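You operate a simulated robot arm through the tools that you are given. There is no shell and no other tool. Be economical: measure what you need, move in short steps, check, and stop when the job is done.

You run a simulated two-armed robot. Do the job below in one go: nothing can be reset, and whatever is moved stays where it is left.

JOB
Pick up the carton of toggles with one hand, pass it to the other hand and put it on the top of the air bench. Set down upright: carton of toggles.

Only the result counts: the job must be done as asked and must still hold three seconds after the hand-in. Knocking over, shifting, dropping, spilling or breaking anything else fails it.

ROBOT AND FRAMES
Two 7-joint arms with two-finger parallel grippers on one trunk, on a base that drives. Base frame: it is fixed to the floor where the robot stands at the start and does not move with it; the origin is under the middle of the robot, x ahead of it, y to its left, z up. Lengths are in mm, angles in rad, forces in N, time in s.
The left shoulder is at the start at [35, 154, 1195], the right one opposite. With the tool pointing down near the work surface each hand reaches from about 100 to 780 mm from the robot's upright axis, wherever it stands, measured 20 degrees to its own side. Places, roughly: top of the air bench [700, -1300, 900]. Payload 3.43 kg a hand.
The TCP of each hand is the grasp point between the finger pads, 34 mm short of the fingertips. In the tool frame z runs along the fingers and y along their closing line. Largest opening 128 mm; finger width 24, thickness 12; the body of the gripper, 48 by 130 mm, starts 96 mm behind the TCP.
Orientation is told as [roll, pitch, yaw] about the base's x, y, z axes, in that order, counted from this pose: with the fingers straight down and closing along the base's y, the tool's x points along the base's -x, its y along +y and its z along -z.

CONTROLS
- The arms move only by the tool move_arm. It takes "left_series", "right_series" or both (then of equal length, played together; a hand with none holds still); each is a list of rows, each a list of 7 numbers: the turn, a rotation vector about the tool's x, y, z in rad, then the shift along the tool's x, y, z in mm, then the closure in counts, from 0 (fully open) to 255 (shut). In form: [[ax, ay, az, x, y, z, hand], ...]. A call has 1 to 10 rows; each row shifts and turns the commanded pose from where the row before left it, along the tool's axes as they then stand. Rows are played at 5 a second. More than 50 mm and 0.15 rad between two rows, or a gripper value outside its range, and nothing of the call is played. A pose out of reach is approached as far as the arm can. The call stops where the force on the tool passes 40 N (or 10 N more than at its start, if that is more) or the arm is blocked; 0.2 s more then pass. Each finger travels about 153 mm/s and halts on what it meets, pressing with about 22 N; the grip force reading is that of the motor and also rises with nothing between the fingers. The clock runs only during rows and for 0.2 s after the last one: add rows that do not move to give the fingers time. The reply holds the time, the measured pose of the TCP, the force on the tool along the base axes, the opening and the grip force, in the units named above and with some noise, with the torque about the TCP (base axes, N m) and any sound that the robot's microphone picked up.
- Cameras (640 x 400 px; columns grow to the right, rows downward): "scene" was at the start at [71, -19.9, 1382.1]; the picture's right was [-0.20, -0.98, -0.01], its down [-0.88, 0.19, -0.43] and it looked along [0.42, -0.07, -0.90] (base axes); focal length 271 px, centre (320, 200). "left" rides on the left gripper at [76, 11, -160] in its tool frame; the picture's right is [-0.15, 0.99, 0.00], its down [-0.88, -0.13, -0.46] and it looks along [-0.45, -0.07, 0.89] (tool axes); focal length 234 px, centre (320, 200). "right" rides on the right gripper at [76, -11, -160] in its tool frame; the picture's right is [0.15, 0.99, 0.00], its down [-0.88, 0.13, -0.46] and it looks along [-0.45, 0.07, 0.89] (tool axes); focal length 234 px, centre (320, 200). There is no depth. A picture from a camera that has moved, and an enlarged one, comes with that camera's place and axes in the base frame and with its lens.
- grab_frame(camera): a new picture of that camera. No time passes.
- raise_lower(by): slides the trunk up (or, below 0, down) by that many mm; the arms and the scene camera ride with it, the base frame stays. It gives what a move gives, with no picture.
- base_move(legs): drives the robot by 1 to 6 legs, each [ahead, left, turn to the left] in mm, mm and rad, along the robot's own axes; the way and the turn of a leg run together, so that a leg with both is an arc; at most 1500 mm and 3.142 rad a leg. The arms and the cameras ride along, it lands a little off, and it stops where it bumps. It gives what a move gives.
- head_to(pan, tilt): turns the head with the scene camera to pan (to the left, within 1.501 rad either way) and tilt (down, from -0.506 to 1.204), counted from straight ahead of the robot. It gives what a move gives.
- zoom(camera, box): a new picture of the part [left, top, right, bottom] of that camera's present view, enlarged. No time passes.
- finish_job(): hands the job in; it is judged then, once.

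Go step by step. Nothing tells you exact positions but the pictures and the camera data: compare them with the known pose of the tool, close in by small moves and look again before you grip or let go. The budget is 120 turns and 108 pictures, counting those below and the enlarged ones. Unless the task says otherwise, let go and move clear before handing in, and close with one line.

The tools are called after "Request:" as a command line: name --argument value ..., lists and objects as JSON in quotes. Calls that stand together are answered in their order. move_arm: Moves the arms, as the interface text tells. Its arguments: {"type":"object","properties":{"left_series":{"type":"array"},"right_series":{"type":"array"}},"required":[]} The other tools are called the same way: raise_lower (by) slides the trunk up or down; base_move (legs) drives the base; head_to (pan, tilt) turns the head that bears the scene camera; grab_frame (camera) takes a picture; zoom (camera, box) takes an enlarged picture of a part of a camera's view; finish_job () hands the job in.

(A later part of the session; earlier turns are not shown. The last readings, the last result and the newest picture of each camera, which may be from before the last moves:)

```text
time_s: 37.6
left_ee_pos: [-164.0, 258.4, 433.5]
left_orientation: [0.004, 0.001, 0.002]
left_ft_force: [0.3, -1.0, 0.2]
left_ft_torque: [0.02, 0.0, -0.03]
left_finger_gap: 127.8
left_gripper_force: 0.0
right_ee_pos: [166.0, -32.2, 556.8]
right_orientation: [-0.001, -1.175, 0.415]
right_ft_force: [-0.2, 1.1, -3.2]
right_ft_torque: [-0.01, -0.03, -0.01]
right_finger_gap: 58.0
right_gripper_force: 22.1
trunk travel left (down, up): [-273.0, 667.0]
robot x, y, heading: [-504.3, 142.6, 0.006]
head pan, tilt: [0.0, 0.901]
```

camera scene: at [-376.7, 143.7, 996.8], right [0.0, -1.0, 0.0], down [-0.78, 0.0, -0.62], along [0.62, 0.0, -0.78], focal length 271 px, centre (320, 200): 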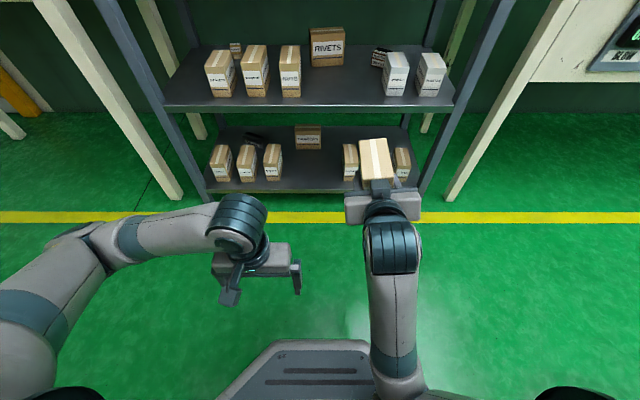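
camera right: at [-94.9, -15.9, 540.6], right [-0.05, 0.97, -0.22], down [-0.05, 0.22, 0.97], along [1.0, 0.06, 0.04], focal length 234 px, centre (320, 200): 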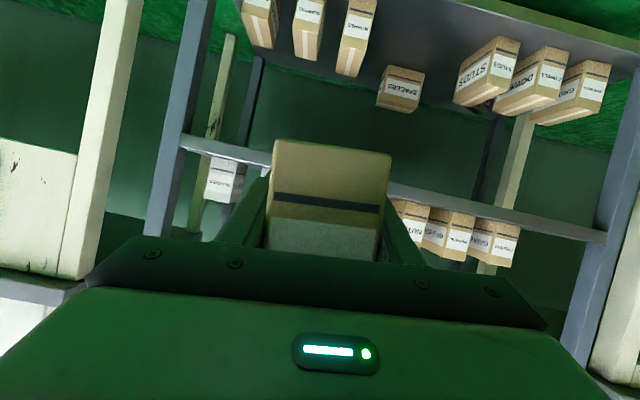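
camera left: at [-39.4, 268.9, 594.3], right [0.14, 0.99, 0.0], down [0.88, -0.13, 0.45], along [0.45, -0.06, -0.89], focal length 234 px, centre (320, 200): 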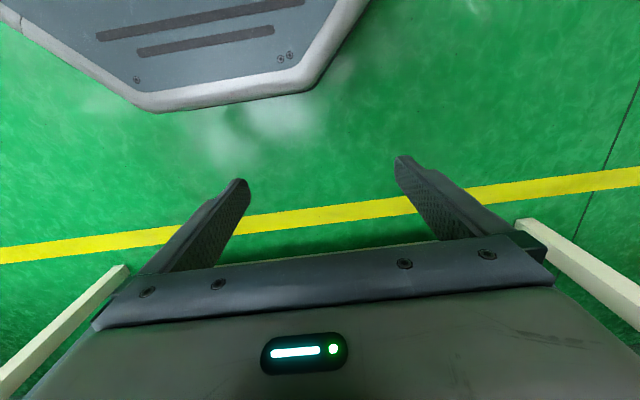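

Level with yaw 0.415. Now I shift inward (base about -40, +110).

Request:
move_arm --right_series '[[0, 0, 0, 0, 8, 0.5, 255], [0, 0, 0, -0.4, 16, 1, 255], [0, 0, 0, -0.4, 16, 1, 255], [0, 0, 0, -0.4, 16, 1, 255], [0, 0, 0, -0.4, 16, 1, 255], [0, 0, 0, -0.4, 16, 1, 255], [0, 0, 0, -0.4, 16, 1, 255], [0, 0, 0, 0, 8, 0.5, 255], [0, 0, 0, 0, 0, 0, 255]]'

Request:
grab_frame --camera "scene"

```text
time_s: 39.6
left_ee_pos: [-163.1, 258.6, 434.0]
left_orientation: [0.002, 0.002, 0.003]
left_ft_force: [-0.1, 0.4, 0.4]
left_ft_torque: [0.02, 0.01, 0.02]
left_finger_gap: 128.0
left_gripper_force: 0.0
right_ee_pos: [128.9, 71.9, 557.4]
right_orientation: [-0.002, -1.173, 0.416]
right_ft_force: [0.3, 0.8, -2.7]
right_ft_torque: [-0.02, -0.03, 0.01]
right_finger_gap: 57.7
right_gripper_force: 21.9
trunk travel left (down, up): [-273.0, 667.0]
robot x, y, heading: [-505.9, 142.5, -0.001]
head pan, tilt: [0.0, 0.901]
```

```text
74 pictures are left
camera scene: at [-376.7, 143.7, 996.7], right [0.0, -1.0, 0.0], down [-0.78, 0.0, -0.62], along [0.62, 0.0, -0.78], focal length 271 px, centre (320, 200)
```

scene: 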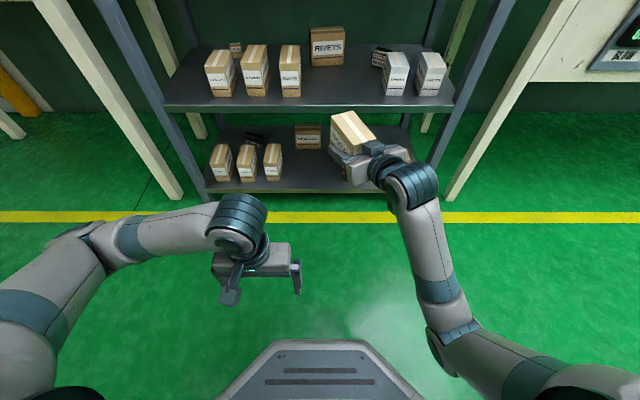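

The carton is now central, yawed 0.42. I raise the left hand, yaw it to match and bring it near, above the carton's level.

Request:
move_arm --left_series '[[0, 0, -0.104, 0, 0, -43, 76], [0, 0, -0.104, 0, 0, -43, 76], [0, 0, -0.104, 0, 0, -43, 76], [0, 0, -0.104, 0, 0, -43, 76], [0, 0, 0, 0, 0, -43, 76], [0, 0, 0, 0, 0, -43, 76]]'

Request:
move_arm --left_series '[[0, 0, 0, -24.3, -30.9, 0, 76], [0, 0, 0, -24.3, -30.9, 0, 76], [0, 0, 0, -24.3, -30.9, 0, 76], [0, 0, 0, -24.3, -30.9, 0, 76], [0, 0, 0, -24.3, -30.9, 0, 76], [0, 0, 0, -24.3, -30.9, 0, 76], [0, 0, 0, -24.3, -30.9, 0, 76], [0, 0, 0, 0, 0, 0, 76]]'

Request:
grab_frame --camera "left"

Request:
grab_frame --camera "scene"

```text
time_s: 41.0
left_ee_pos: [-155.0, 253.2, 692.2]
left_orientation: [0.003, 0.001, 0.421]
left_ft_force: [-1.2, -0.3, 0.8]
left_ft_torque: [0.01, -0.03, 0.03]
left_finger_gap: 90.0
left_gripper_force: 0.0
left hand out of reach, approached as far as the arm can: row 1, 2
right_ee_pos: [127.9, 72.8, 556.0]
right_orientation: [0.0, -1.174, 0.416]
right_ft_force: [-0.6, -0.3, -2.4]
right_ft_torque: [0.01, -0.04, -0.01]
right_finger_gap: 58.0
right_gripper_force: 22.2
trunk travel left (down, up): [-273.0, 667.0]
robot x, y, heading: [-505.7, 139.5, 0.001]
head pan, tilt: [0.0, 0.901]
```

```text
time_s: 42.8
left_ee_pos: [89.8, 125.5, 689.5]
left_orientation: [0.004, 0.001, 0.419]
left_ft_force: [-0.7, -0.7, 0.2]
left_ft_torque: [0.02, -0.01, 0.0]
left_finger_gap: 90.2
left_gripper_force: 0.0
right_ee_pos: [128.3, 72.5, 557.4]
right_orientation: [-0.002, -1.173, 0.415]
right_ft_force: [-0.2, 0.5, -2.5]
right_ft_torque: [0.03, -0.04, 0.0]
right_finger_gap: 57.3
right_gripper_force: 21.8
trunk travel left (down, up): [-273.0, 667.0]
robot x, y, heading: [-509.0, 141.7, 0.003]
head pan, tilt: [0.0, 0.901]
```

```text
73 pictures are left
camera left: at [16.4, 103.9, 850.2], right [-0.27, 0.96, 0.0], down [0.86, 0.24, 0.45], along [0.44, 0.12, -0.89], focal length 234 px, centre (320, 200)
```

left: 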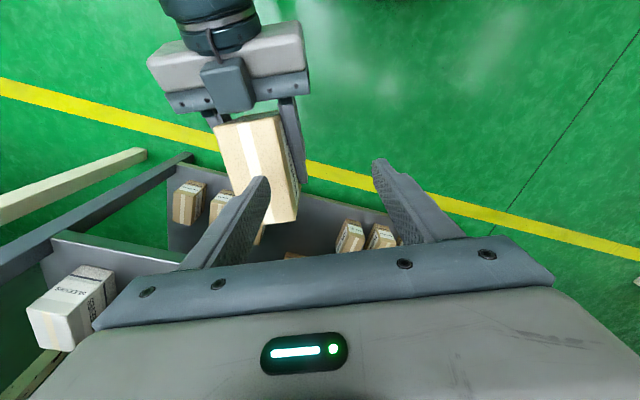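

```text
72 pictures are left
camera scene: at [-376.7, 143.6, 996.7], right [0.0, -1.0, 0.0], down [-0.78, 0.0, -0.62], along [0.62, 0.0, -0.78], focal length 271 px, centre (320, 200)
```

scene: 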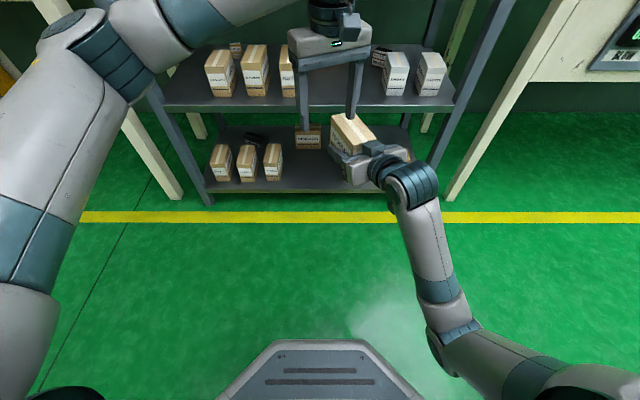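

Carton top is at z≈622, aligned with the right hand. I move the left hand over it, still above, then check.

Request:
move_arm --left_series '[[0, 0, 0, -8.5, -16, 0, 76], [0, 0, 0, -8.5, -16, 0, 76], [0, 0, 0, -8.5, -16, 0, 76], [0, 0, 0, -8.5, -16, 0, 76], [0, 0, 0, 0, 0, 0, 76]]'

Request:
grab_frame --camera "left"

Request:
grab_frame --camera "right"

Request:
zoom --camera "scene" --box '[260, 20, 440, 200]'

```text
time_s: 44.0
left_ee_pos: [147.3, 81.2, 688.6]
left_orientation: [0.004, -0.001, 0.42]
left_ft_force: [0.5, -0.1, -0.3]
left_ft_torque: [0.03, 0.03, 0.04]
left_finger_gap: 89.6
left_gripper_force: 0.0
right_ee_pos: [128.7, 72.4, 555.6]
right_orientation: [-0.002, -1.174, 0.416]
right_ft_force: [0.3, 0.6, -2.6]
right_ft_torque: [-0.01, -0.02, -0.01]
right_finger_gap: 57.8
right_gripper_force: 22.0
trunk travel left (down, up): [-273.0, 667.0]
robot x, y, heading: [-503.7, 143.0, 0.003]
head pan, tilt: [0.0, 0.901]
```

```text
71 pictures are left
camera left: at [73.6, 59.4, 849.2], right [-0.27, 0.96, 0.0], down [0.86, 0.24, 0.45], along [0.44, 0.12, -0.89], focal length 234 px, centre (320, 200)
```

left: 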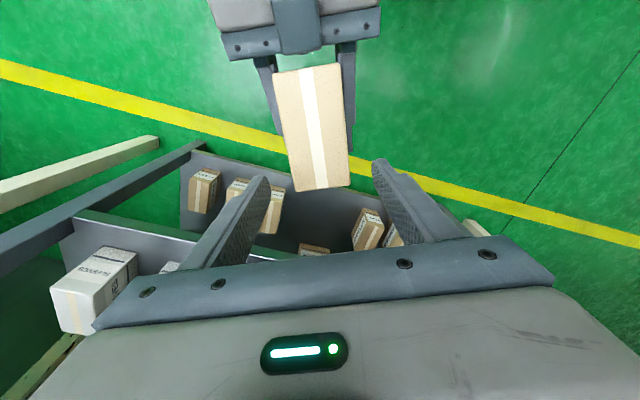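

```text
70 pictures are left
camera right: at [-28.0, -8.7, 547.7], right [-0.45, 0.88, -0.14], down [-0.13, 0.09, 0.99], along [0.88, 0.46, 0.07], focal length 234 px, centre (320, 200)
```

right: 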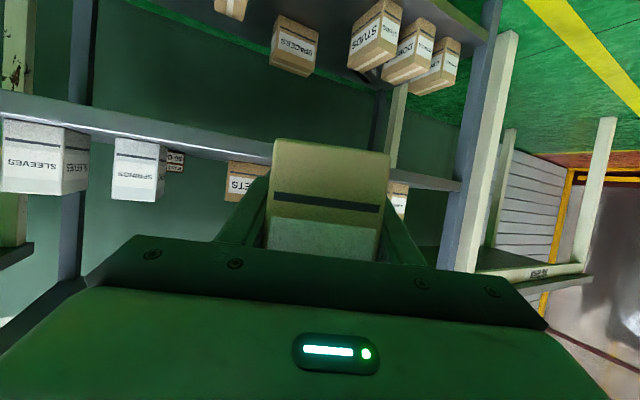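

```text
2.22 times, centred on (350, 110) of scene
camera zoom: at [-376.6, 143.6, 996.7], right [0.0, -1.0, 0.0], down [-0.78, 0.0, -0.62], along [0.62, 0.0, -0.78], focal length 602 px, centre (253, 400)
```

zoom: 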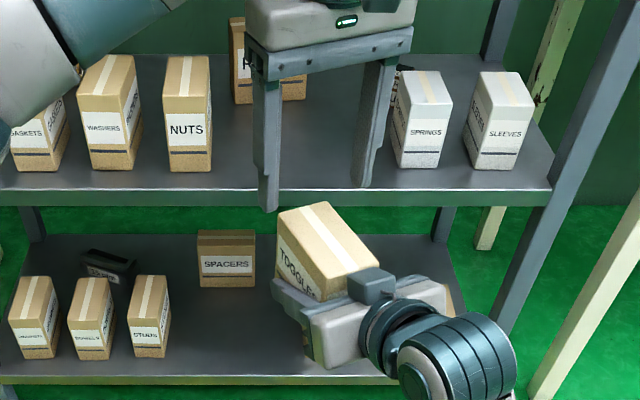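

Alignment is within a few millimetres. I descend with the left hand to grip the upper part of the carton, above the right fingers.

Request:
move_arm --left_series '[[0, 0, 0, 0, -2, 12, 76], [0, 0, 0, 0, 0, 15, 76], [0, 0, 0, 0, 0, 15, 76], [0, 0, 0, 0, 0, 15, 76], [0, 0, 0, 0, 0, 14, 76], [0, 0, 0, 0, 0, 0, 76]]'

Request:
grab_frame --camera "left"

Request:
zoom --camera "scene" --box '[260, 20, 440, 200]'

```text
time_s: 45.4
left_ee_pos: [148.4, 79.1, 617.7]
left_orientation: [0.002, 0.003, 0.418]
left_ft_force: [0.7, -0.6, 0.3]
left_ft_torque: [0.0, -0.01, 0.02]
left_finger_gap: 89.6
left_gripper_force: 0.1
right_ee_pos: [128.3, 71.7, 556.0]
right_orientation: [-0.002, -1.173, 0.416]
right_ft_force: [-0.6, -0.6, -3.3]
right_ft_torque: [0.03, -0.04, 0.01]
right_finger_gap: 57.9
right_gripper_force: 21.3
trunk travel left (down, up): [-273.0, 667.0]
robot x, y, heading: [-506.0, 141.8, 0.003]
head pan, tilt: [0.0, 0.901]
```

```text
68 pictures are left
camera left: at [74.8, 57.6, 778.1], right [-0.27, 0.96, 0.0], down [0.86, 0.24, 0.45], along [0.44, 0.12, -0.89], focal length 234 px, centre (320, 200)
```

left: 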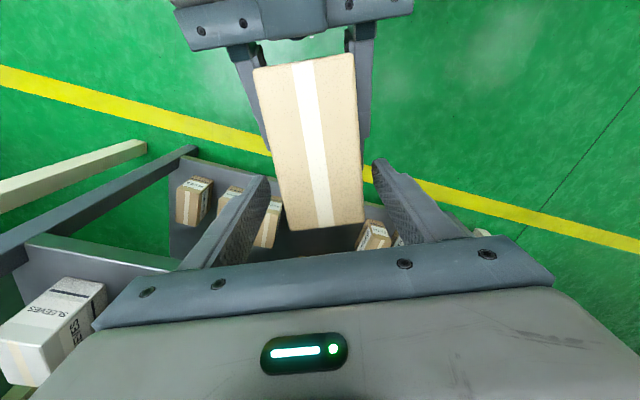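

```text
2.22 times, centred on (350, 110) of scene
camera zoom: at [-376.6, 143.7, 996.7], right [0.0, -1.0, 0.0], down [-0.78, 0.0, -0.62], along [0.62, 0.0, -0.78], focal length 602 px, centre (253, 400)
```

zoom: 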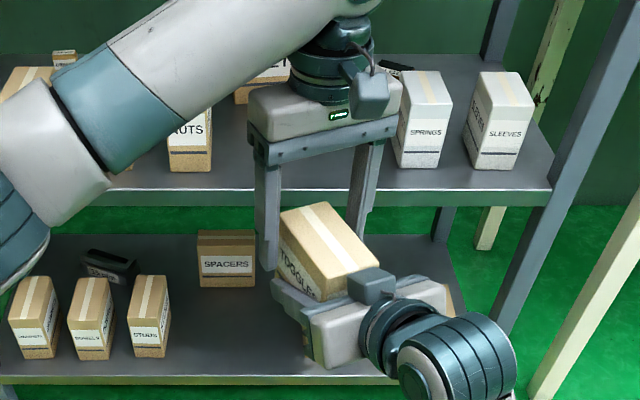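

The left fingers straddle the top of the carton. I close the left grip.

Request:
move_arm --left_series '[[0, 0, 0, 0, 0, 0, 130], [0, 0, 0, 0, 0, 0, 255], [0, 0, 0, 0, 0, 0, 255], [0, 0, 0, 0, 0, 0, 255], [0, 0, 0, 0, 0, 0, 255]]'

Request:
grab_frame --camera "left"

```text
time_s: 46.6
left_ee_pos: [148.4, 79.7, 618.3]
left_orientation: [0.005, 0.004, 0.42]
left_ft_force: [-10.7, 15.6, 2.2]
left_ft_torque: [-0.04, 0.39, -0.6]
left_finger_gap: 58.0
left_gripper_force: 21.9
right_ee_pos: [128.3, 72.2, 555.5]
right_orientation: [-0.006, -1.172, 0.415]
right_ft_force: [10.6, -15.3, -4.8]
right_ft_torque: [1.0, 0.28, 0.23]
right_finger_gap: 57.8
right_gripper_force: 21.8
trunk travel left (down, up): [-273.0, 667.0]
robot x, y, heading: [-503.6, 141.6, 0.002]
head pan, tilt: [0.0, 0.901]
```

```text
66 pictures are left
camera left: at [74.9, 57.9, 778.1], right [-0.27, 0.96, 0.0], down [0.86, 0.24, 0.45], along [0.44, 0.13, -0.89], focal length 234 px, centre (320, 200)
```

left: 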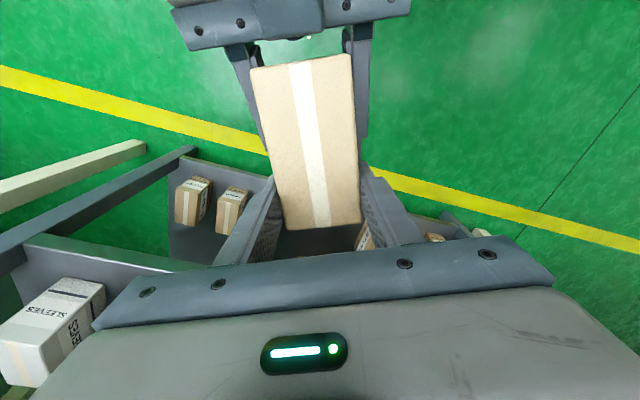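

Both hands hold it with some lateral strain. I relieve it with the left hand by a few mm, then open the right hand.

Request:
move_arm --left_series '[[0, 0, 0, 0, 2, 0, 255], [0, 0, 0, 0, 0, 0, 255]]'

Request:
move_arm --right_series '[[0, 0, 0, 0, 0, 0, 110], [0, 0, 0, 0, 0, 0, 60], [0, 0, 0, 0, 0, 0, 60], [0, 0, 0, 0, 0, 0, 60]]'

Request:
grab_frame --camera "left"

```text
time_s: 47.2
left_ee_pos: [148.3, 81.0, 618.1]
left_orientation: [0.003, -0.001, 0.42]
left_ft_force: [-5.8, 9.2, 0.5]
left_ft_torque: [0.25, 0.11, -0.19]
left_finger_gap: 57.8
left_gripper_force: 21.7
right_ee_pos: [129.2, 72.1, 556.0]
right_orientation: [-0.002, -1.174, 0.417]
right_ft_force: [5.8, -10.3, -2.2]
right_ft_torque: [0.42, 0.21, -0.06]
right_finger_gap: 58.1
right_gripper_force: 22.3
trunk travel left (down, up): [-273.0, 667.0]
robot x, y, heading: [-504.8, 141.6, -0.001]
head pan, tilt: [0.0, 0.901]
```

```text
time_s: 48.2
left_ee_pos: [147.5, 80.8, 618.0]
left_orientation: [0.002, -0.001, 0.418]
left_ft_force: [0.3, -0.1, -0.3]
left_ft_torque: [0.04, -0.09, -0.02]
left_finger_gap: 57.9
left_gripper_force: 22.2
right_ee_pos: [128.1, 72.5, 556.7]
right_orientation: [-0.002, -1.17, 0.416]
right_ft_force: [0.0, 0.2, -0.4]
right_ft_torque: [-0.03, 0.03, 0.01]
right_finger_gap: 98.2
right_gripper_force: 0.0
trunk travel left (down, up): [-273.0, 667.0]
robot x, y, heading: [-508.0, 136.8, -0.004]
head pan, tilt: [0.0, 0.901]
```

```text
65 pictures are left
camera left: at [73.9, 59.4, 778.5], right [-0.27, 0.96, 0.0], down [0.86, 0.24, 0.45], along [0.44, 0.12, -0.89], focal length 234 px, centre (320, 200)
```

left: 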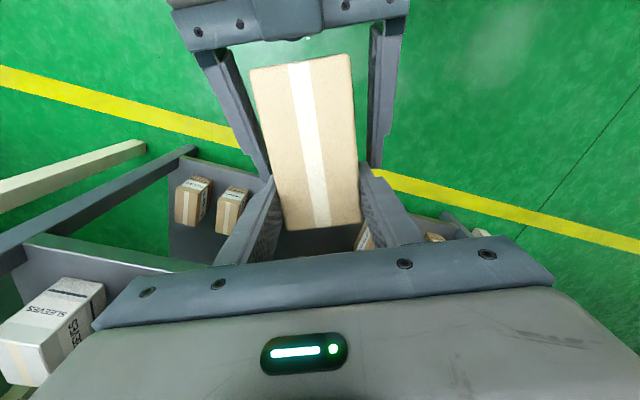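

The right hand is open. The left load reading is odd, so I check how the carton hangs.

Request:
grab_frame --camera "right"

Request:
move_arm --left_series '[[0, 0, 0, 0, 0, 0, 255], [0, 0, 0, 0, 0, 0, 255]]'

Request:
grab_frame --camera "left"

```text
64 pictures are left
camera right: at [-28.0, -8.7, 547.7], right [-0.45, 0.88, -0.14], down [-0.13, 0.09, 0.99], along [0.88, 0.46, 0.07], focal length 234 px, centre (320, 200)
```

right: 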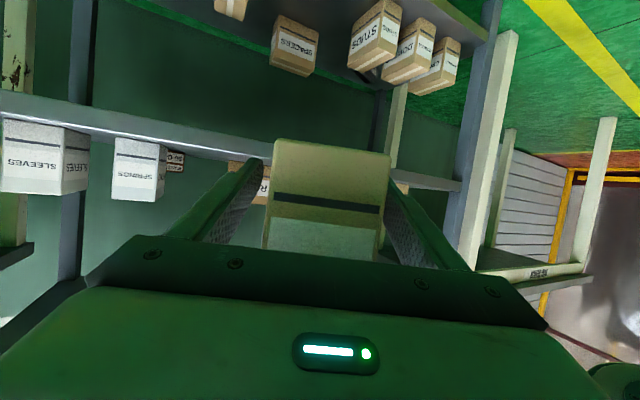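

```text
time_s: 48.8
left_ee_pos: [147.5, 80.6, 618.3]
left_orientation: [0.004, 0.0, 0.419]
left_ft_force: [0.2, -0.4, 0.1]
left_ft_torque: [0.06, -0.08, -0.01]
left_finger_gap: 57.9
left_gripper_force: 22.1
right_ee_pos: [128.1, 71.5, 557.5]
right_orientation: [-0.002, -1.172, 0.416]
right_ft_force: [0.1, -0.3, 0.1]
right_ft_torque: [0.02, 0.01, 0.0]
right_finger_gap: 98.0
right_gripper_force: 0.1
trunk travel left (down, up): [-273.0, 667.0]
robot x, y, heading: [-504.9, 141.4, -0.001]
head pan, tilt: [0.0, 0.901]
```

```text
63 pictures are left
camera left: at [73.9, 59.5, 778.5], right [-0.27, 0.96, 0.0], down [0.86, 0.24, 0.45], along [0.44, 0.12, -0.89], focal length 234 px, centre (320, 200)
```

left: 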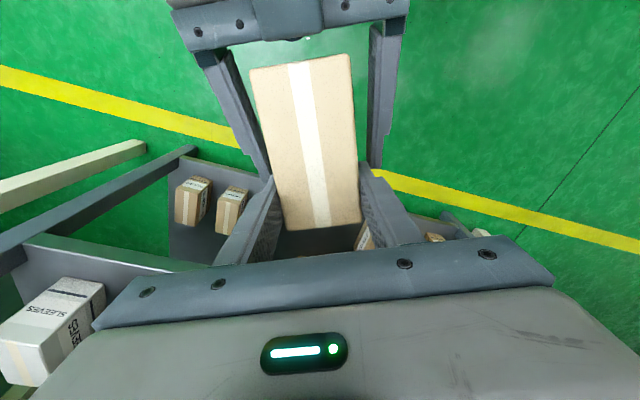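

The left hand holds it steadily. I lift the carton up with the left hand, out from between the open right fingers.

Request:
move_arm --left_series '[[0, 0, 0, 0, 0, -4, 255], [0, 0, 0, 0, 0, -8, 255], [0, 0, 0, 0, 0, -14, 255], [0, 0, 0, 0, 0, -16, 255], [0, 0, 0, 0, 0, -16, 255], [0, 0, 0, 0, 0, -16, 255], [0, 0, 0, 0, 0, -16, 255], [0, 0, 0, 0, 0, -12, 255], [0, 0, 0, 0, 0, -8, 255], [0, 0, 0, 0, 0, 0, 255]]'

Request:
grab_frame --camera "left"

Request:
grab_frame --camera "scene"

```text
time_s: 51.0
left_ee_pos: [147.1, 80.4, 727.9]
left_orientation: [0.003, 0.0, 0.417]
left_ft_force: [-0.4, -0.4, -3.8]
left_ft_torque: [0.06, -0.09, 0.01]
left_finger_gap: 57.8
left_gripper_force: 22.5
right_ee_pos: [128.5, 72.9, 557.0]
right_orientation: [-0.001, -1.172, 0.415]
right_ft_force: [-0.1, 0.3, -1.2]
right_ft_torque: [-0.01, -0.04, 0.01]
right_finger_gap: 97.7
right_gripper_force: 0.0
trunk travel left (down, up): [-273.0, 667.0]
robot x, y, heading: [-505.7, 143.8, 0.003]
head pan, tilt: [0.0, 0.901]
```

```text
62 pictures are left
camera left: at [73.6, 58.6, 888.7], right [-0.27, 0.96, 0.0], down [0.86, 0.24, 0.45], along [0.44, 0.12, -0.89], focal length 234 px, centre (320, 200)
```

left: 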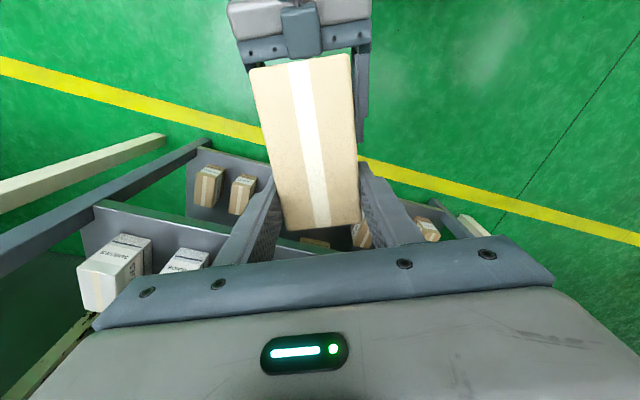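

```text
61 pictures are left
camera scene: at [-376.7, 143.7, 996.7], right [0.0, -1.0, 0.0], down [-0.78, 0.0, -0.62], along [0.62, 0.0, -0.78], focal length 271 px, centre (320, 200)
```

scene: 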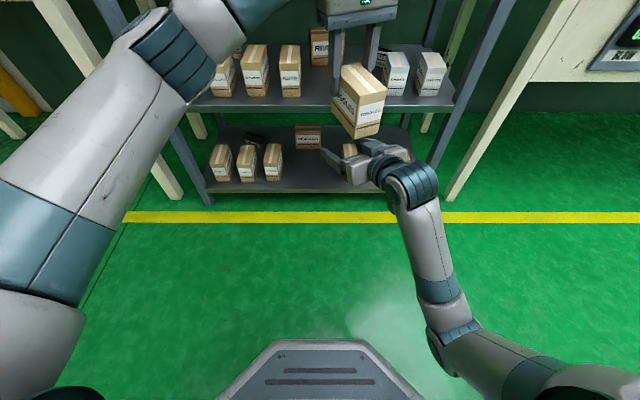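

The handover worked: the left hand carries the carton (3.8 N). I clear the right hand sideways, turn it back to fingers-down, then look at the air bench.

Request:
move_arm --right_series '[[0, 0, 0, 4, -15, -4, 60], [0, 0, 0, 4, -20, -4, 60], [0, 0, 0, 0, -22, 0, 60], [0, 0, 0, 0, -22, 0, 60], [0, 0, 0, 0, -22, 0, 60], [0, 0, 0, 0, -22, 0, 60], [0.09, 0, 0.04, 0, -15, 0, 60], [0.09, 0, 0.04, 0, 0, 0, 60], [0.09, 0, 0.04, 0, 0, 0, 60], [0.09, 0, 0.04, 0, 0, 0, 60]]'

Request:
move_arm --right_series '[[0, 0.146, 0, 0, 0, 0, 60], [0, 0.146, 0, 0, 0, 0, 60], [0, 0.146, 0, 0, 0, 0, 60], [0, 0.146, 0, 0, 0, 0, 60], [0, 0.146, 0, 0, 0, 0, 60], [0, 0.146, 0, 0, 0, 0, 60], [0, 0.146, 0, 0, 0, 0, 60], [0, 0.146, 0, 0, 0, 0, 60], [0, 0, 0, 0, 0, 0, 60]]'

Request:
head_to --pan -1.0 --tilt 0.25

Request:
grab_frame --camera "scene"

```text
time_s: 53.2
left_ee_pos: [147.8, 80.8, 728.0]
left_orientation: [0.002, 0.001, 0.418]
left_ft_force: [0.0, -0.1, -4.0]
left_ft_torque: [0.05, -0.09, -0.02]
left_finger_gap: 57.6
left_gripper_force: 21.8
right_ee_pos: [174.5, -57.3, 552.6]
right_orientation: [0.017, -1.172, 0.004]
right_ft_force: [0.3, 0.6, 0.0]
right_ft_torque: [0.02, 0.03, -0.01]
right_finger_gap: 97.8
right_gripper_force: 0.0
trunk travel left (down, up): [-273.0, 667.0]
robot x, y, heading: [-503.2, 145.0, 0.003]
head pan, tilt: [0.0, 0.901]
```

```text
time_s: 55.2
left_ee_pos: [147.7, 79.6, 728.0]
left_orientation: [0.004, 0.002, 0.419]
left_ft_force: [0.1, -0.3, -3.7]
left_ft_torque: [0.03, -0.11, 0.02]
left_finger_gap: 57.9
left_gripper_force: 22.3
right_ee_pos: [173.5, -57.7, 552.1]
right_orientation: [0.006, -0.001, 0.02]
right_ft_force: [-0.1, -0.1, -0.1]
right_ft_torque: [0.0, -0.02, -0.01]
right_finger_gap: 98.0
right_gripper_force: 0.1
trunk travel left (down, up): [-273.0, 667.0]
robot x, y, heading: [-506.2, 139.2, 0.003]
head pan, tilt: [0.0, 0.901]
```

```text
time_s: 56.5
left_ee_pos: [148.1, 80.5, 729.7]
left_orientation: [0.004, -0.001, 0.418]
left_ft_force: [-0.3, 1.0, -3.0]
left_ft_torque: [0.04, -0.07, -0.05]
left_finger_gap: 57.9
left_gripper_force: 22.4
right_ee_pos: [173.9, -58.3, 551.5]
right_orientation: [0.008, -0.004, 0.02]
right_ft_force: [-0.2, -0.3, 0.5]
right_ft_torque: [0.02, 0.02, -0.02]
right_finger_gap: 97.7
right_gripper_force: 0.0
trunk travel left (down, up): [-273.0, 667.0]
robot x, y, heading: [-501.5, 141.6, 0.001]
head pan, tilt: [-1.0, 0.25]
```

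```text
60 pictures are left
camera scene: at [-401.4, 65.0, 1053.7], right [-0.84, -0.54, 0.0], down [-0.13, 0.21, -0.97], along [0.52, -0.81, -0.25], focal length 271 px, centre (320, 200)
```

scene: 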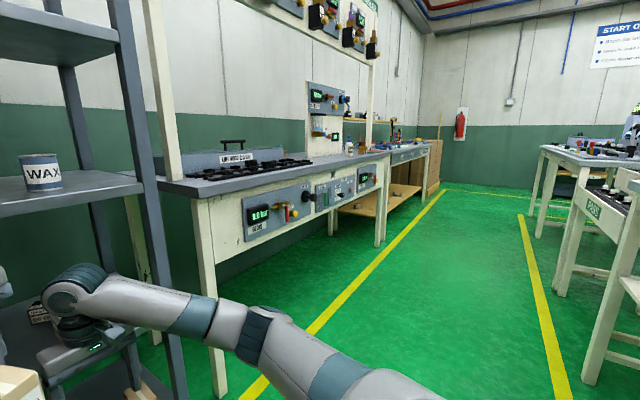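

The bench with the pressure gauges right of the rack is the air bench. I fold the right hand back, raise the trunk and drive to the right, then look.

Request:
move_arm --right_series '[[0, 0, 0, 40, -14, -10, 60], [0, 0, 0, 45, -14, -15, 60], [0, 0, 0, 45, -14, -15, 60], [0, 0, 0, 45, -14, -15, 60], [0, 0, 0, 45, -14, -15, 60], [0, 0, 0, 45, -14, -15, 60], [0, 0, 0, 45, -14, -15, 60], [0, 0, 0, 0, 0, 0, 60]]'

Request:
raise_lower --by 400

Request:
base_move --legs '[[70, 0, 0], [0, -700, 0]]'

Request:
head_to --pan -0.6 --tilt 0.5

Request:
grab_frame --camera "scene"

```text
time_s: 58.3
left_ee_pos: [147.2, 79.2, 729.6]
left_orientation: [0.003, -0.001, 0.419]
left_ft_force: [0.6, -0.4, -2.8]
left_ft_torque: [0.0, -0.09, 0.01]
left_finger_gap: 57.9
left_gripper_force: 21.9
right_ee_pos: [-133.9, -162.9, 649.8]
right_orientation: [0.007, -0.004, 0.02]
right_ft_force: [-0.5, -0.3, 0.1]
right_ft_torque: [-0.01, -0.02, 0.01]
right_finger_gap: 97.8
right_gripper_force: 0.1
trunk travel left (down, up): [-273.0, 667.0]
robot x, y, heading: [-504.6, 142.7, 0.004]
head pan, tilt: [-1.0, 0.25]
```

```text
time_s: 62.1
left_ee_pos: [147.9, 79.7, 1128.9]
left_orientation: [0.003, 0.001, 0.418]
left_ft_force: [-0.3, -0.4, -2.8]
left_ft_torque: [0.07, -0.07, 0.0]
left_finger_gap: 57.6
left_gripper_force: 22.3
right_ee_pos: [-133.3, -164.6, 1050.4]
right_orientation: [0.006, -0.003, 0.02]
right_ft_force: [0.1, -0.9, 0.8]
right_ft_torque: [-0.01, -0.02, -0.02]
right_finger_gap: 98.0
right_gripper_force: 0.0
trunk travel left (down, up): [-673.0, 267.0]
robot x, y, heading: [-502.6, 141.1, 0.005]
head pan, tilt: [-1.0, 0.25]
```

```text
time_s: 66.6
left_ee_pos: [216.7, -624.0, 1128.1]
left_orientation: [0.003, 0.0, 0.415]
left_ft_force: [0.4, -0.1, -3.2]
left_ft_torque: [0.02, -0.09, -0.01]
left_finger_gap: 57.9
left_gripper_force: 22.0
right_ee_pos: [-66.5, -866.0, 1050.3]
right_orientation: [0.006, -0.004, 0.015]
right_ft_force: [-0.1, 0.0, 0.4]
right_ft_torque: [0.02, -0.02, 0.0]
right_finger_gap: 97.8
right_gripper_force: 0.1
trunk travel left (down, up): [-673.0, 267.0]
robot x, y, heading: [-434.4, -560.7, -0.006]
head pan, tilt: [-1.0, 0.25]
```

```text
time_s: 67.5
left_ee_pos: [216.9, -623.3, 1129.1]
left_orientation: [0.004, 0.001, 0.416]
left_ft_force: [0.4, 0.5, -2.3]
left_ft_torque: [0.03, -0.09, 0.02]
left_finger_gap: 58.0
left_gripper_force: 22.3
right_ee_pos: [-66.6, -865.4, 1050.3]
right_orientation: [0.008, -0.003, 0.017]
right_ft_force: [-0.8, 0.2, 0.0]
right_ft_torque: [0.01, -0.01, -0.01]
right_finger_gap: 98.1
right_gripper_force: 0.1
trunk travel left (down, up): [-673.0, 267.0]
robot x, y, heading: [-437.6, -562.5, -0.008]
head pan, tilt: [-0.6, 0.499]
```

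```text
59 pictures are left
camera scene: at [-308.3, -608.9, 1430.6], right [-0.57, -0.82, 0.0], down [-0.39, 0.27, -0.88], along [0.72, -0.5, -0.48], focal length 271 px, centre (320, 200)
```

scene: 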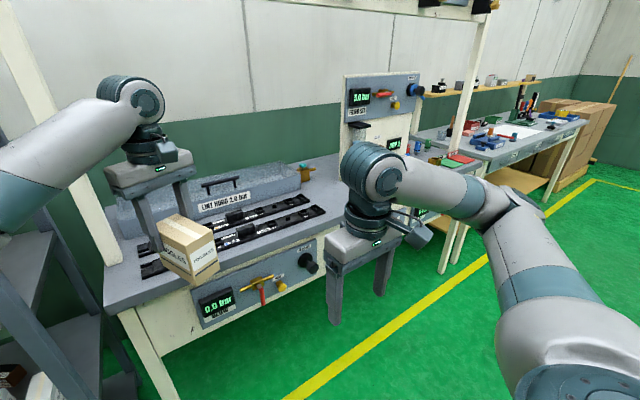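

The carton travels well. I drive another 500 mm right and look at the bench top from the front.

Request:
base_move --legs '[[0, -550, 0]]'

Request:
head_to --pan -0.35 --tilt 0.6

Request:
grab_frame --camera "scene"

Request:
grab_frame --camera "left"

Request:
grab_frame --camera "right"

```text
time_s: 70.6
left_ee_pos: [216.3, -1168.1, 1128.5]
left_orientation: [0.002, 0.0, 0.42]
left_ft_force: [0.2, -0.2, -2.9]
left_ft_torque: [0.04, -0.07, -0.01]
left_finger_gap: 58.0
left_gripper_force: 22.0
right_ee_pos: [-65.9, -1410.9, 1049.9]
right_orientation: [0.006, -0.003, 0.018]
right_ft_force: [-0.4, -0.3, -0.1]
right_ft_torque: [0.0, 0.01, 0.03]
right_finger_gap: 97.9
right_gripper_force: 0.0
trunk travel left (down, up): [-673.0, 267.0]
robot x, y, heading: [-435.7, -1105.5, -0.001]
head pan, tilt: [-0.6, 0.499]
```

```text
time_s: 71.4
left_ee_pos: [215.5, -1168.0, 1127.9]
left_orientation: [0.005, 0.0, 0.42]
left_ft_force: [0.3, -0.1, -3.2]
left_ft_torque: [0.04, -0.05, 0.0]
left_finger_gap: 57.9
left_gripper_force: 21.6
right_ee_pos: [-65.9, -1410.7, 1050.2]
right_orientation: [0.005, -0.005, 0.02]
right_ft_force: [-0.1, 0.0, -0.2]
right_ft_torque: [0.0, -0.02, 0.05]
right_finger_gap: 97.8
right_gripper_force: 0.1
trunk travel left (down, up): [-673.0, 267.0]
robot x, y, heading: [-436.0, -1107.7, 0.0]
head pan, tilt: [-0.351, 0.6]
```

```text
58 pictures are left
camera scene: at [-300.8, -1134.2, 1421.5], right [-0.34, -0.94, 0.0], down [-0.53, 0.19, -0.82], along [0.77, -0.28, -0.57], focal length 271 px, centre (320, 200)
```

scene: 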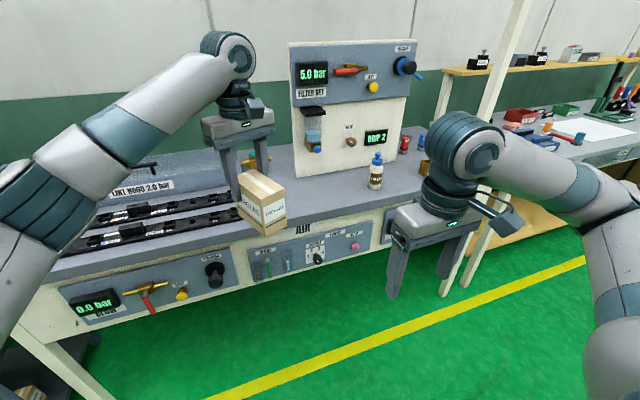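

```text
57 pictures are left
camera left: at [142.1, -1188.9, 1288.5], right [-0.27, 0.96, 0.0], down [0.86, 0.24, 0.45], along [0.44, 0.12, -0.89], focal length 234 px, centre (320, 200)
```

left: 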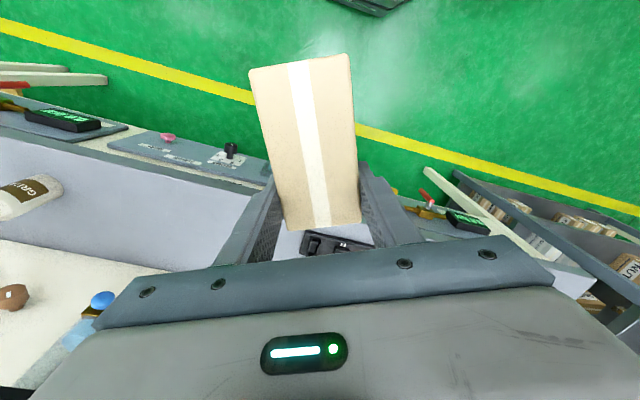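

```text
56 pictures are left
camera right: at [-141.1, -1424.9, 1209.2], right [-0.17, 0.99, 0.01], down [0.88, 0.14, 0.46], along [0.45, 0.08, -0.89], focal length 234 px, centre (320, 200)
```

right: 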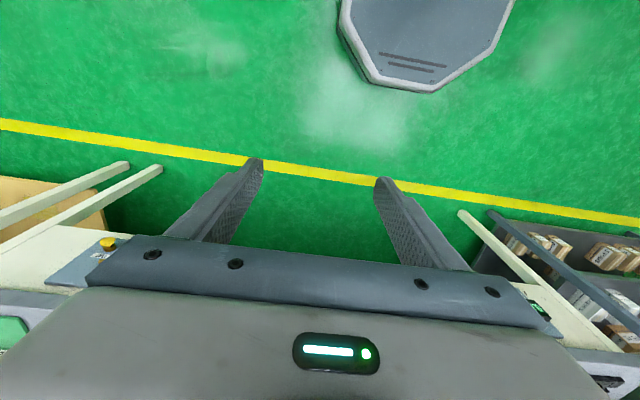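

The sign "AIR" confirms the bench; there is a clear area right of the rails and left of the glue bottle. I drive so the left hand faces it and measure again.

Request:
base_move --legs '[[0, -170, 0], [120, 0, 0]]'

Request:
head_to --pan -0.1 --tilt 0.75

Request:
grab_frame --camera "scene"

Request:
grab_frame --camera "left"

```text
time_s: 73.7
left_ee_pos: [334.2, -1337.9, 1128.8]
left_orientation: [0.003, 0.0, 0.419]
left_ft_force: [-0.3, -0.3, -2.9]
left_ft_torque: [0.03, -0.07, 0.01]
left_finger_gap: 58.0
left_gripper_force: 22.1
right_ee_pos: [53.4, -1580.7, 1051.6]
right_orientation: [0.007, -0.004, 0.02]
right_ft_force: [-0.1, 0.3, -0.5]
right_ft_torque: [0.0, 0.01, 0.01]
right_finger_gap: 98.1
right_gripper_force: 0.0
trunk travel left (down, up): [-673.0, 267.0]
robot x, y, heading: [-314.8, -1278.3, -0.003]
head pan, tilt: [-0.351, 0.6]
```

```text
time_s: 74.4
left_ee_pos: [335.6, -1336.4, 1127.8]
left_orientation: [0.003, -0.002, 0.418]
left_ft_force: [-0.7, -0.1, -3.0]
left_ft_torque: [0.06, -0.07, 0.0]
left_finger_gap: 57.7
left_gripper_force: 22.0
right_ee_pos: [53.2, -1581.0, 1050.3]
right_orientation: [0.006, -0.003, 0.019]
right_ft_force: [-0.4, 0.7, 0.0]
right_ft_torque: [0.0, 0.01, 0.02]
right_finger_gap: 97.8
right_gripper_force: 0.0
trunk travel left (down, up): [-673.0, 267.0]
robot x, y, heading: [-317.0, -1278.5, 0.004]
head pan, tilt: [-0.099, 0.75]
```

```text
55 pictures are left
camera scene: at [-181.1, -1281.9, 1408.6], right [-0.1, -1.0, 0.0], down [-0.68, 0.07, -0.73], along [0.73, -0.07, -0.68], focal length 271 px, centre (320, 200)
```

scene: 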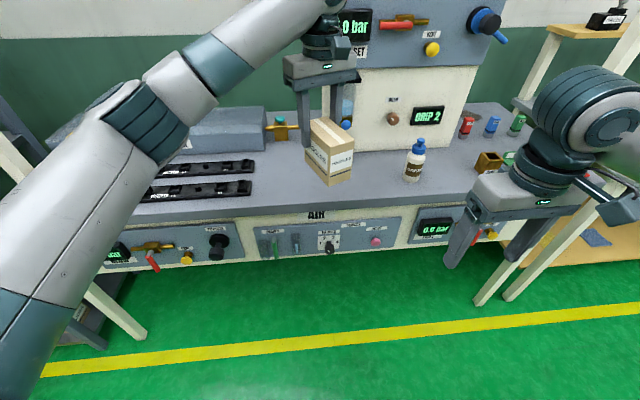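

```text
54 pictures are left
camera left: at [262.2, -1358.8, 1288.5], right [-0.27, 0.96, 0.0], down [0.86, 0.24, 0.45], along [0.44, 0.12, -0.89], focal length 234 px, centre (320, 200)
```

left: 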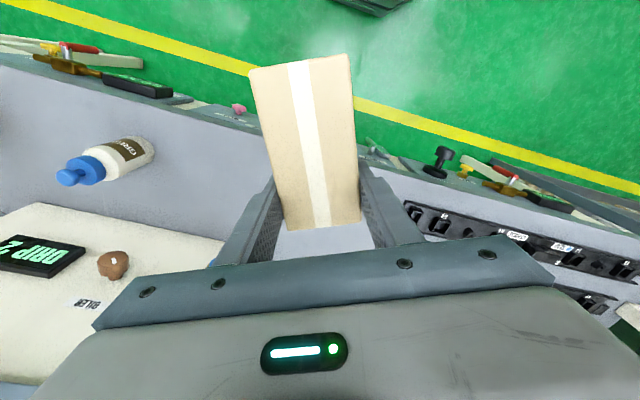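

Bench top is z≈895-900, front edge x≈330; the free spot is around [450, -1350], with rails ending at y≈-1150, bottle at y≈-1618, panel face at x≈600. I drive forward 140 mm and check.

Request:
base_move --legs '[[140, 0, 0]]'

Request:
grab_frame --camera "left"

Request:
grab_frame --camera "scene"

```text
time_s: 75.8
left_ee_pos: [474.8, -1338.1, 1129.4]
left_orientation: [0.002, 0.0, 0.419]
left_ft_force: [-0.2, 0.0, -3.1]
left_ft_torque: [0.05, -0.11, 0.01]
left_finger_gap: 57.8
left_gripper_force: 21.9
right_ee_pos: [192.8, -1581.4, 1049.9]
right_orientation: [0.007, -0.004, 0.019]
right_ft_force: [-0.1, 0.5, -0.8]
right_ft_torque: [0.0, -0.02, 0.0]
right_finger_gap: 97.9
right_gripper_force: 0.1
trunk travel left (down, up): [-673.0, 267.0]
robot x, y, heading: [-171.7, -1276.0, -0.0]
head pan, tilt: [-0.099, 0.75]
```

```text
53 pictures are left
camera left: at [401.1, -1358.8, 1289.4], right [-0.27, 0.96, 0.0], down [0.86, 0.24, 0.46], along [0.44, 0.12, -0.89], focal length 234 px, centre (320, 200)
```

left: 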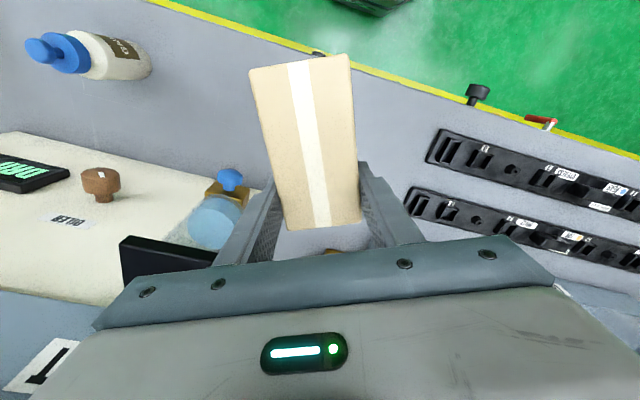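

```text
52 pictures are left
camera scene: at [-42.1, -1281.7, 1408.8], right [-0.1, -1.0, 0.0], down [-0.68, 0.07, -0.73], along [0.73, -0.07, -0.68], focal length 271 px, centre (320, 200)
```

scene: 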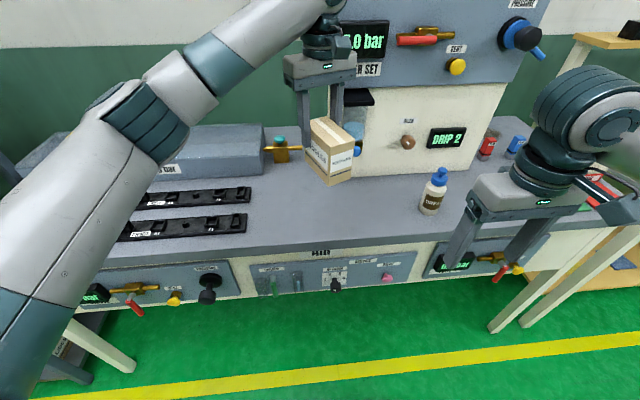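

The filter bowl on the panel would be close to the gripper on descent, so I shift 75 mm left towards the middle of the free area.

Request:
base_move --legs '[[0, 75, 0]]'

Request:
raise_lower --by -80

Request:
grab_frame --camera "left"

Request:
grab_frame --camera "scene"

```text
time_s: 76.8
left_ee_pos: [475.0, -1265.0, 1129.2]
left_orientation: [0.003, -0.001, 0.415]
left_ft_force: [-0.4, 0.4, -3.1]
left_ft_torque: [0.01, -0.09, 0.0]
left_finger_gap: 57.8
left_gripper_force: 21.8
right_ee_pos: [194.0, -1509.2, 1050.9]
right_orientation: [0.007, -0.003, 0.016]
right_ft_force: [0.4, 0.9, -0.5]
right_ft_torque: [0.01, -0.01, -0.03]
right_finger_gap: 97.8
right_gripper_force: 0.0
trunk travel left (down, up): [-673.0, 267.0]
robot x, y, heading: [-175.9, -1201.2, -0.002]
head pan, tilt: [-0.099, 0.75]
```

```text
time_s: 78.0
left_ee_pos: [474.0, -1264.3, 1049.2]
left_orientation: [0.003, 0.001, 0.417]
left_ft_force: [-0.4, -0.4, -2.8]
left_ft_torque: [0.04, -0.07, 0.02]
left_finger_gap: 57.9
left_gripper_force: 22.1
right_ee_pos: [194.0, -1507.0, 971.5]
right_orientation: [0.006, -0.003, 0.017]
right_ft_force: [-0.6, 0.4, 0.0]
right_ft_torque: [0.01, 0.02, 0.0]
right_finger_gap: 97.9
right_gripper_force: 0.1
trunk travel left (down, up): [-593.0, 347.0]
robot x, y, heading: [-175.6, -1204.5, -0.005]
head pan, tilt: [-0.099, 0.75]
```

```text
51 pictures are left
camera left: at [401.4, -1285.6, 1209.1], right [-0.27, 0.96, 0.0], down [0.86, 0.24, 0.46], along [0.44, 0.12, -0.89], focal length 234 px, centre (320, 200)
```

left: 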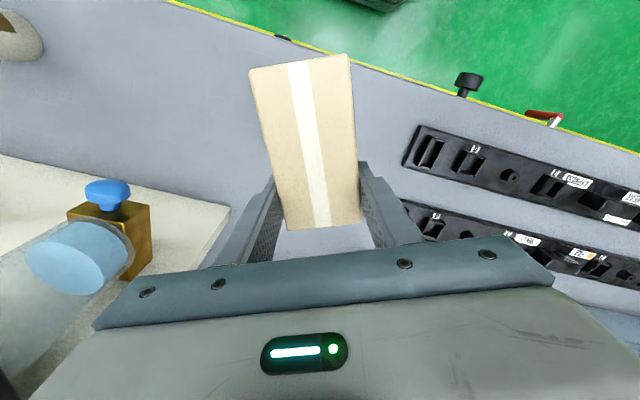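

```text
50 pictures are left
camera scene: at [-41.6, -1207.8, 1328.7], right [-0.1, -0.99, 0.0], down [-0.68, 0.07, -0.73], along [0.73, -0.07, -0.68], focal length 271 px, centre (320, 200)
```

scene: 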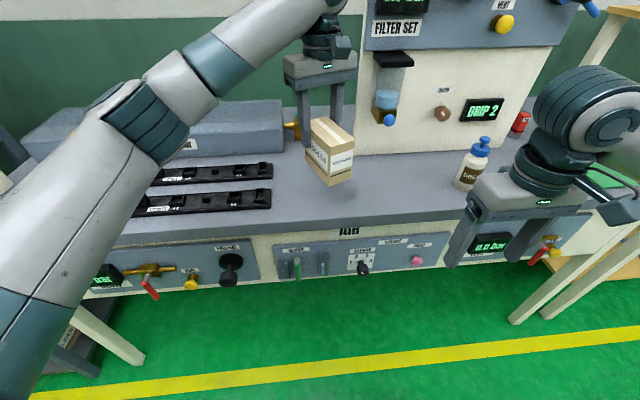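

The bench edge is x≈370, so I move 40 mm further in, then lower most of the way.

Request:
base_move --legs '[[40, 0, 0]]'

Request:
raise_lower --by -30

Request:
zoom --camera "scene" --box '[250, 80, 410, 220]'

Request:
grab_frame --camera "right"

```text
time_s: 78.8
left_ee_pos: [514.1, -1266.1, 1048.5]
left_orientation: [0.003, -0.001, 0.416]
left_ft_force: [0.0, 0.3, -4.0]
left_ft_torque: [0.07, -0.1, 0.01]
left_finger_gap: 57.9
left_gripper_force: 21.4
right_ee_pos: [232.3, -1508.3, 970.9]
right_orientation: [0.006, -0.002, 0.016]
right_ft_force: [0.1, 0.1, -0.8]
right_ft_torque: [-0.03, 0.0, -0.03]
right_finger_gap: 97.9
right_gripper_force: 0.0
trunk travel left (down, up): [-593.0, 347.0]
robot x, y, heading: [-136.3, -1202.7, -0.004]
head pan, tilt: [-0.099, 0.75]
```

```text
time_s: 79.6
left_ee_pos: [514.5, -1265.6, 1018.9]
left_orientation: [0.003, 0.0, 0.414]
left_ft_force: [-0.2, 0.4, -2.9]
left_ft_torque: [0.06, -0.1, -0.02]
left_finger_gap: 57.8
left_gripper_force: 22.2
right_ee_pos: [232.3, -1506.9, 940.3]
right_orientation: [0.005, -0.003, 0.018]
right_ft_force: [0.3, 0.5, 0.1]
right_ft_torque: [0.01, 0.02, 0.02]
right_finger_gap: 97.9
right_gripper_force: 0.1
trunk travel left (down, up): [-563.0, 377.0]
robot x, y, heading: [-140.1, -1203.0, 0.001]
head pan, tilt: [-0.099, 0.75]
```

```text
2.86 times, centred on (330, 150) of scene
camera zoom: at [-2.9, -1208.1, 1298.7], right [-0.1, -0.99, 0.0], down [-0.68, 0.07, -0.73], along [0.73, -0.07, -0.68], focal length 773 px, centre (291, 343)
```

zoom: 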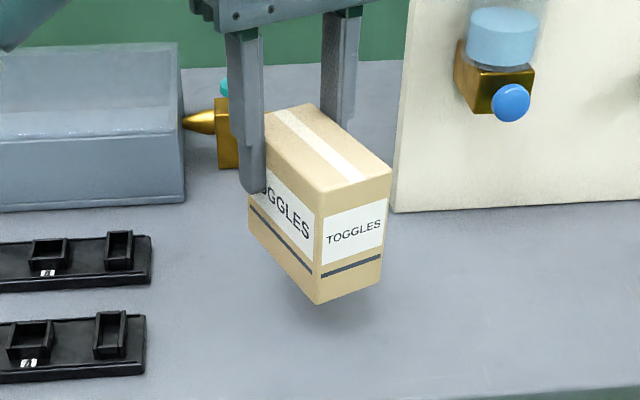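

```text
48 pictures are left
camera right: at [156.8, -1521.5, 1099.5], right [-0.16, 0.99, 0.01], down [0.88, 0.14, 0.46], along [0.45, 0.08, -0.89], focal length 234 px, centre (320, 200)
```

right: 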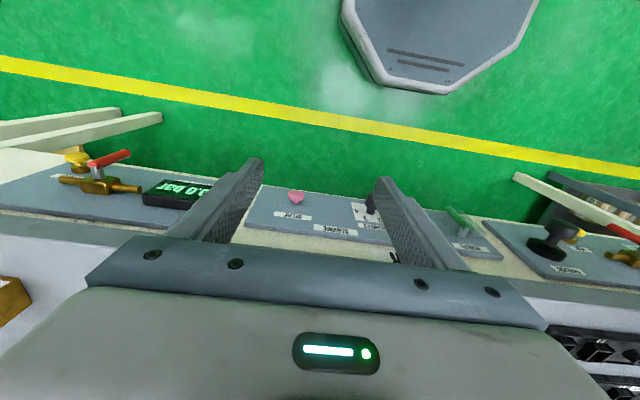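

About 20 mm to go. I lower with the left arm in small steps and read the force.

Request:
move_arm --left_series '[[0, 0, 0, 0, 0, 4, 255], [0, 0, 0, 0, 0, 4, 255], [0, 0, 0, 0, 0, 4, 255], [0, 0, 0, 0, 0, 3, 255], [0, 0, 0, 0, 0, 0, 255]]'

Request:
zoom --camera "scene" --box '[250, 80, 410, 220]'

```text
time_s: 80.8
left_ee_pos: [514.6, -1266.1, 1004.8]
left_orientation: [0.004, 0.001, 0.417]
left_ft_force: [-0.2, -0.1, -2.8]
left_ft_torque: [0.04, -0.08, -0.01]
left_finger_gap: 58.0
left_gripper_force: 21.5
right_ee_pos: [233.0, -1508.6, 940.1]
right_orientation: [0.007, -0.004, 0.018]
right_ft_force: [-0.1, 0.8, 0.6]
right_ft_torque: [-0.01, 0.01, 0.0]
right_finger_gap: 97.9
right_gripper_force: 0.1
trunk travel left (down, up): [-563.0, 377.0]
robot x, y, heading: [-140.6, -1201.8, -0.001]
head pan, tilt: [-0.099, 0.75]
```

```text
2.86 times, centred on (330, 150) of scene
camera zoom: at [-2.2, -1208.4, 1298.6], right [-0.1, -0.99, 0.0], down [-0.68, 0.07, -0.73], along [0.73, -0.07, -0.68], focal length 773 px, centre (291, 343)
```

zoom: 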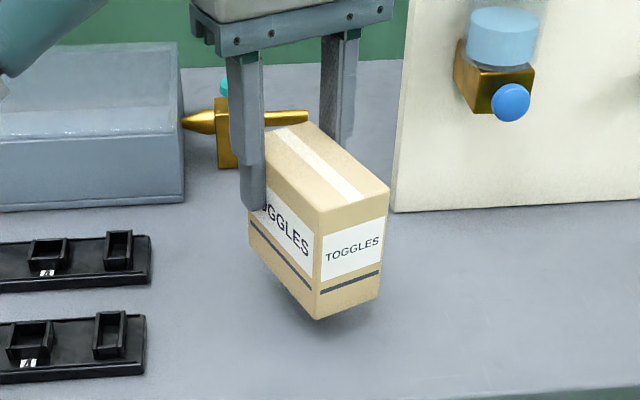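

Still just above. I continue.

Request:
move_arm --left_series '[[0, 0, 0, 0, 0, 2.5, 255], [0, 0, 0, 0, 0, 2.5, 255], [0, 0, 0, 0, 0, 0, 255]]'

Request:
move_arm --left_series '[[0, 0, 0, 0, 0, 2, 255], [0, 0, 0, 0, 0, 2, 255], [0, 0, 0, 0, 0, 0, 255]]'

Request:
zoom --camera "scene" --box '[250, 80, 410, 220]'

```text
time_s: 81.6
left_ee_pos: [514.1, -1264.8, 998.7]
left_orientation: [0.003, -0.001, 0.415]
left_ft_force: [0.0, -0.1, -2.9]
left_ft_torque: [0.05, -0.06, 0.01]
left_finger_gap: 57.9
left_gripper_force: 22.3
right_ee_pos: [233.0, -1507.3, 941.1]
right_orientation: [0.007, -0.004, 0.017]
right_ft_force: [0.1, 0.4, -0.5]
right_ft_torque: [0.01, 0.01, 0.02]
right_finger_gap: 97.6
right_gripper_force: 0.0
trunk travel left (down, up): [-563.0, 377.0]
robot x, y, heading: [-138.0, -1203.7, -0.001]
head pan, tilt: [-0.099, 0.75]
```

```text
time_s: 82.4
left_ee_pos: [514.2, -1265.9, 994.5]
left_orientation: [0.005, 0.0, 0.414]
left_ft_force: [0.9, -0.4, -3.6]
left_ft_torque: [0.07, -0.08, 0.02]
left_finger_gap: 57.8
left_gripper_force: 21.6
right_ee_pos: [232.9, -1507.7, 940.4]
right_orientation: [0.008, -0.004, 0.019]
right_ft_force: [0.0, 0.1, 0.3]
right_ft_torque: [-0.01, 0.01, -0.02]
right_finger_gap: 97.9
right_gripper_force: 0.0
trunk travel left (down, up): [-563.0, 377.0]
robot x, y, heading: [-137.2, -1204.4, -0.004]
head pan, tilt: [-0.099, 0.75]
```

```text
2.86 times, centred on (330, 150) of scene
camera zoom: at [-2.3, -1208.3, 1298.6], right [-0.1, -0.99, 0.0], down [-0.68, 0.07, -0.73], along [0.73, -0.07, -0.68], focal length 773 px, centre (291, 343)
```

zoom: 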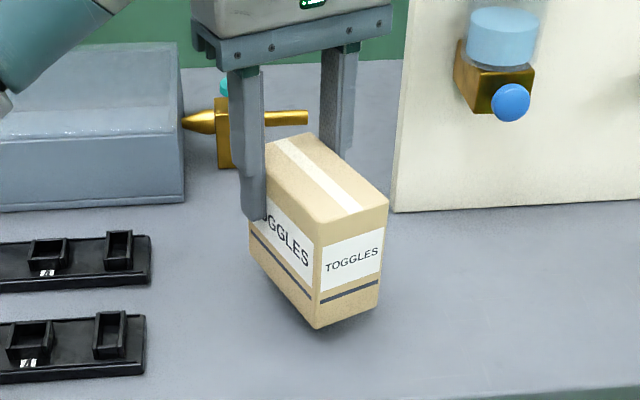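

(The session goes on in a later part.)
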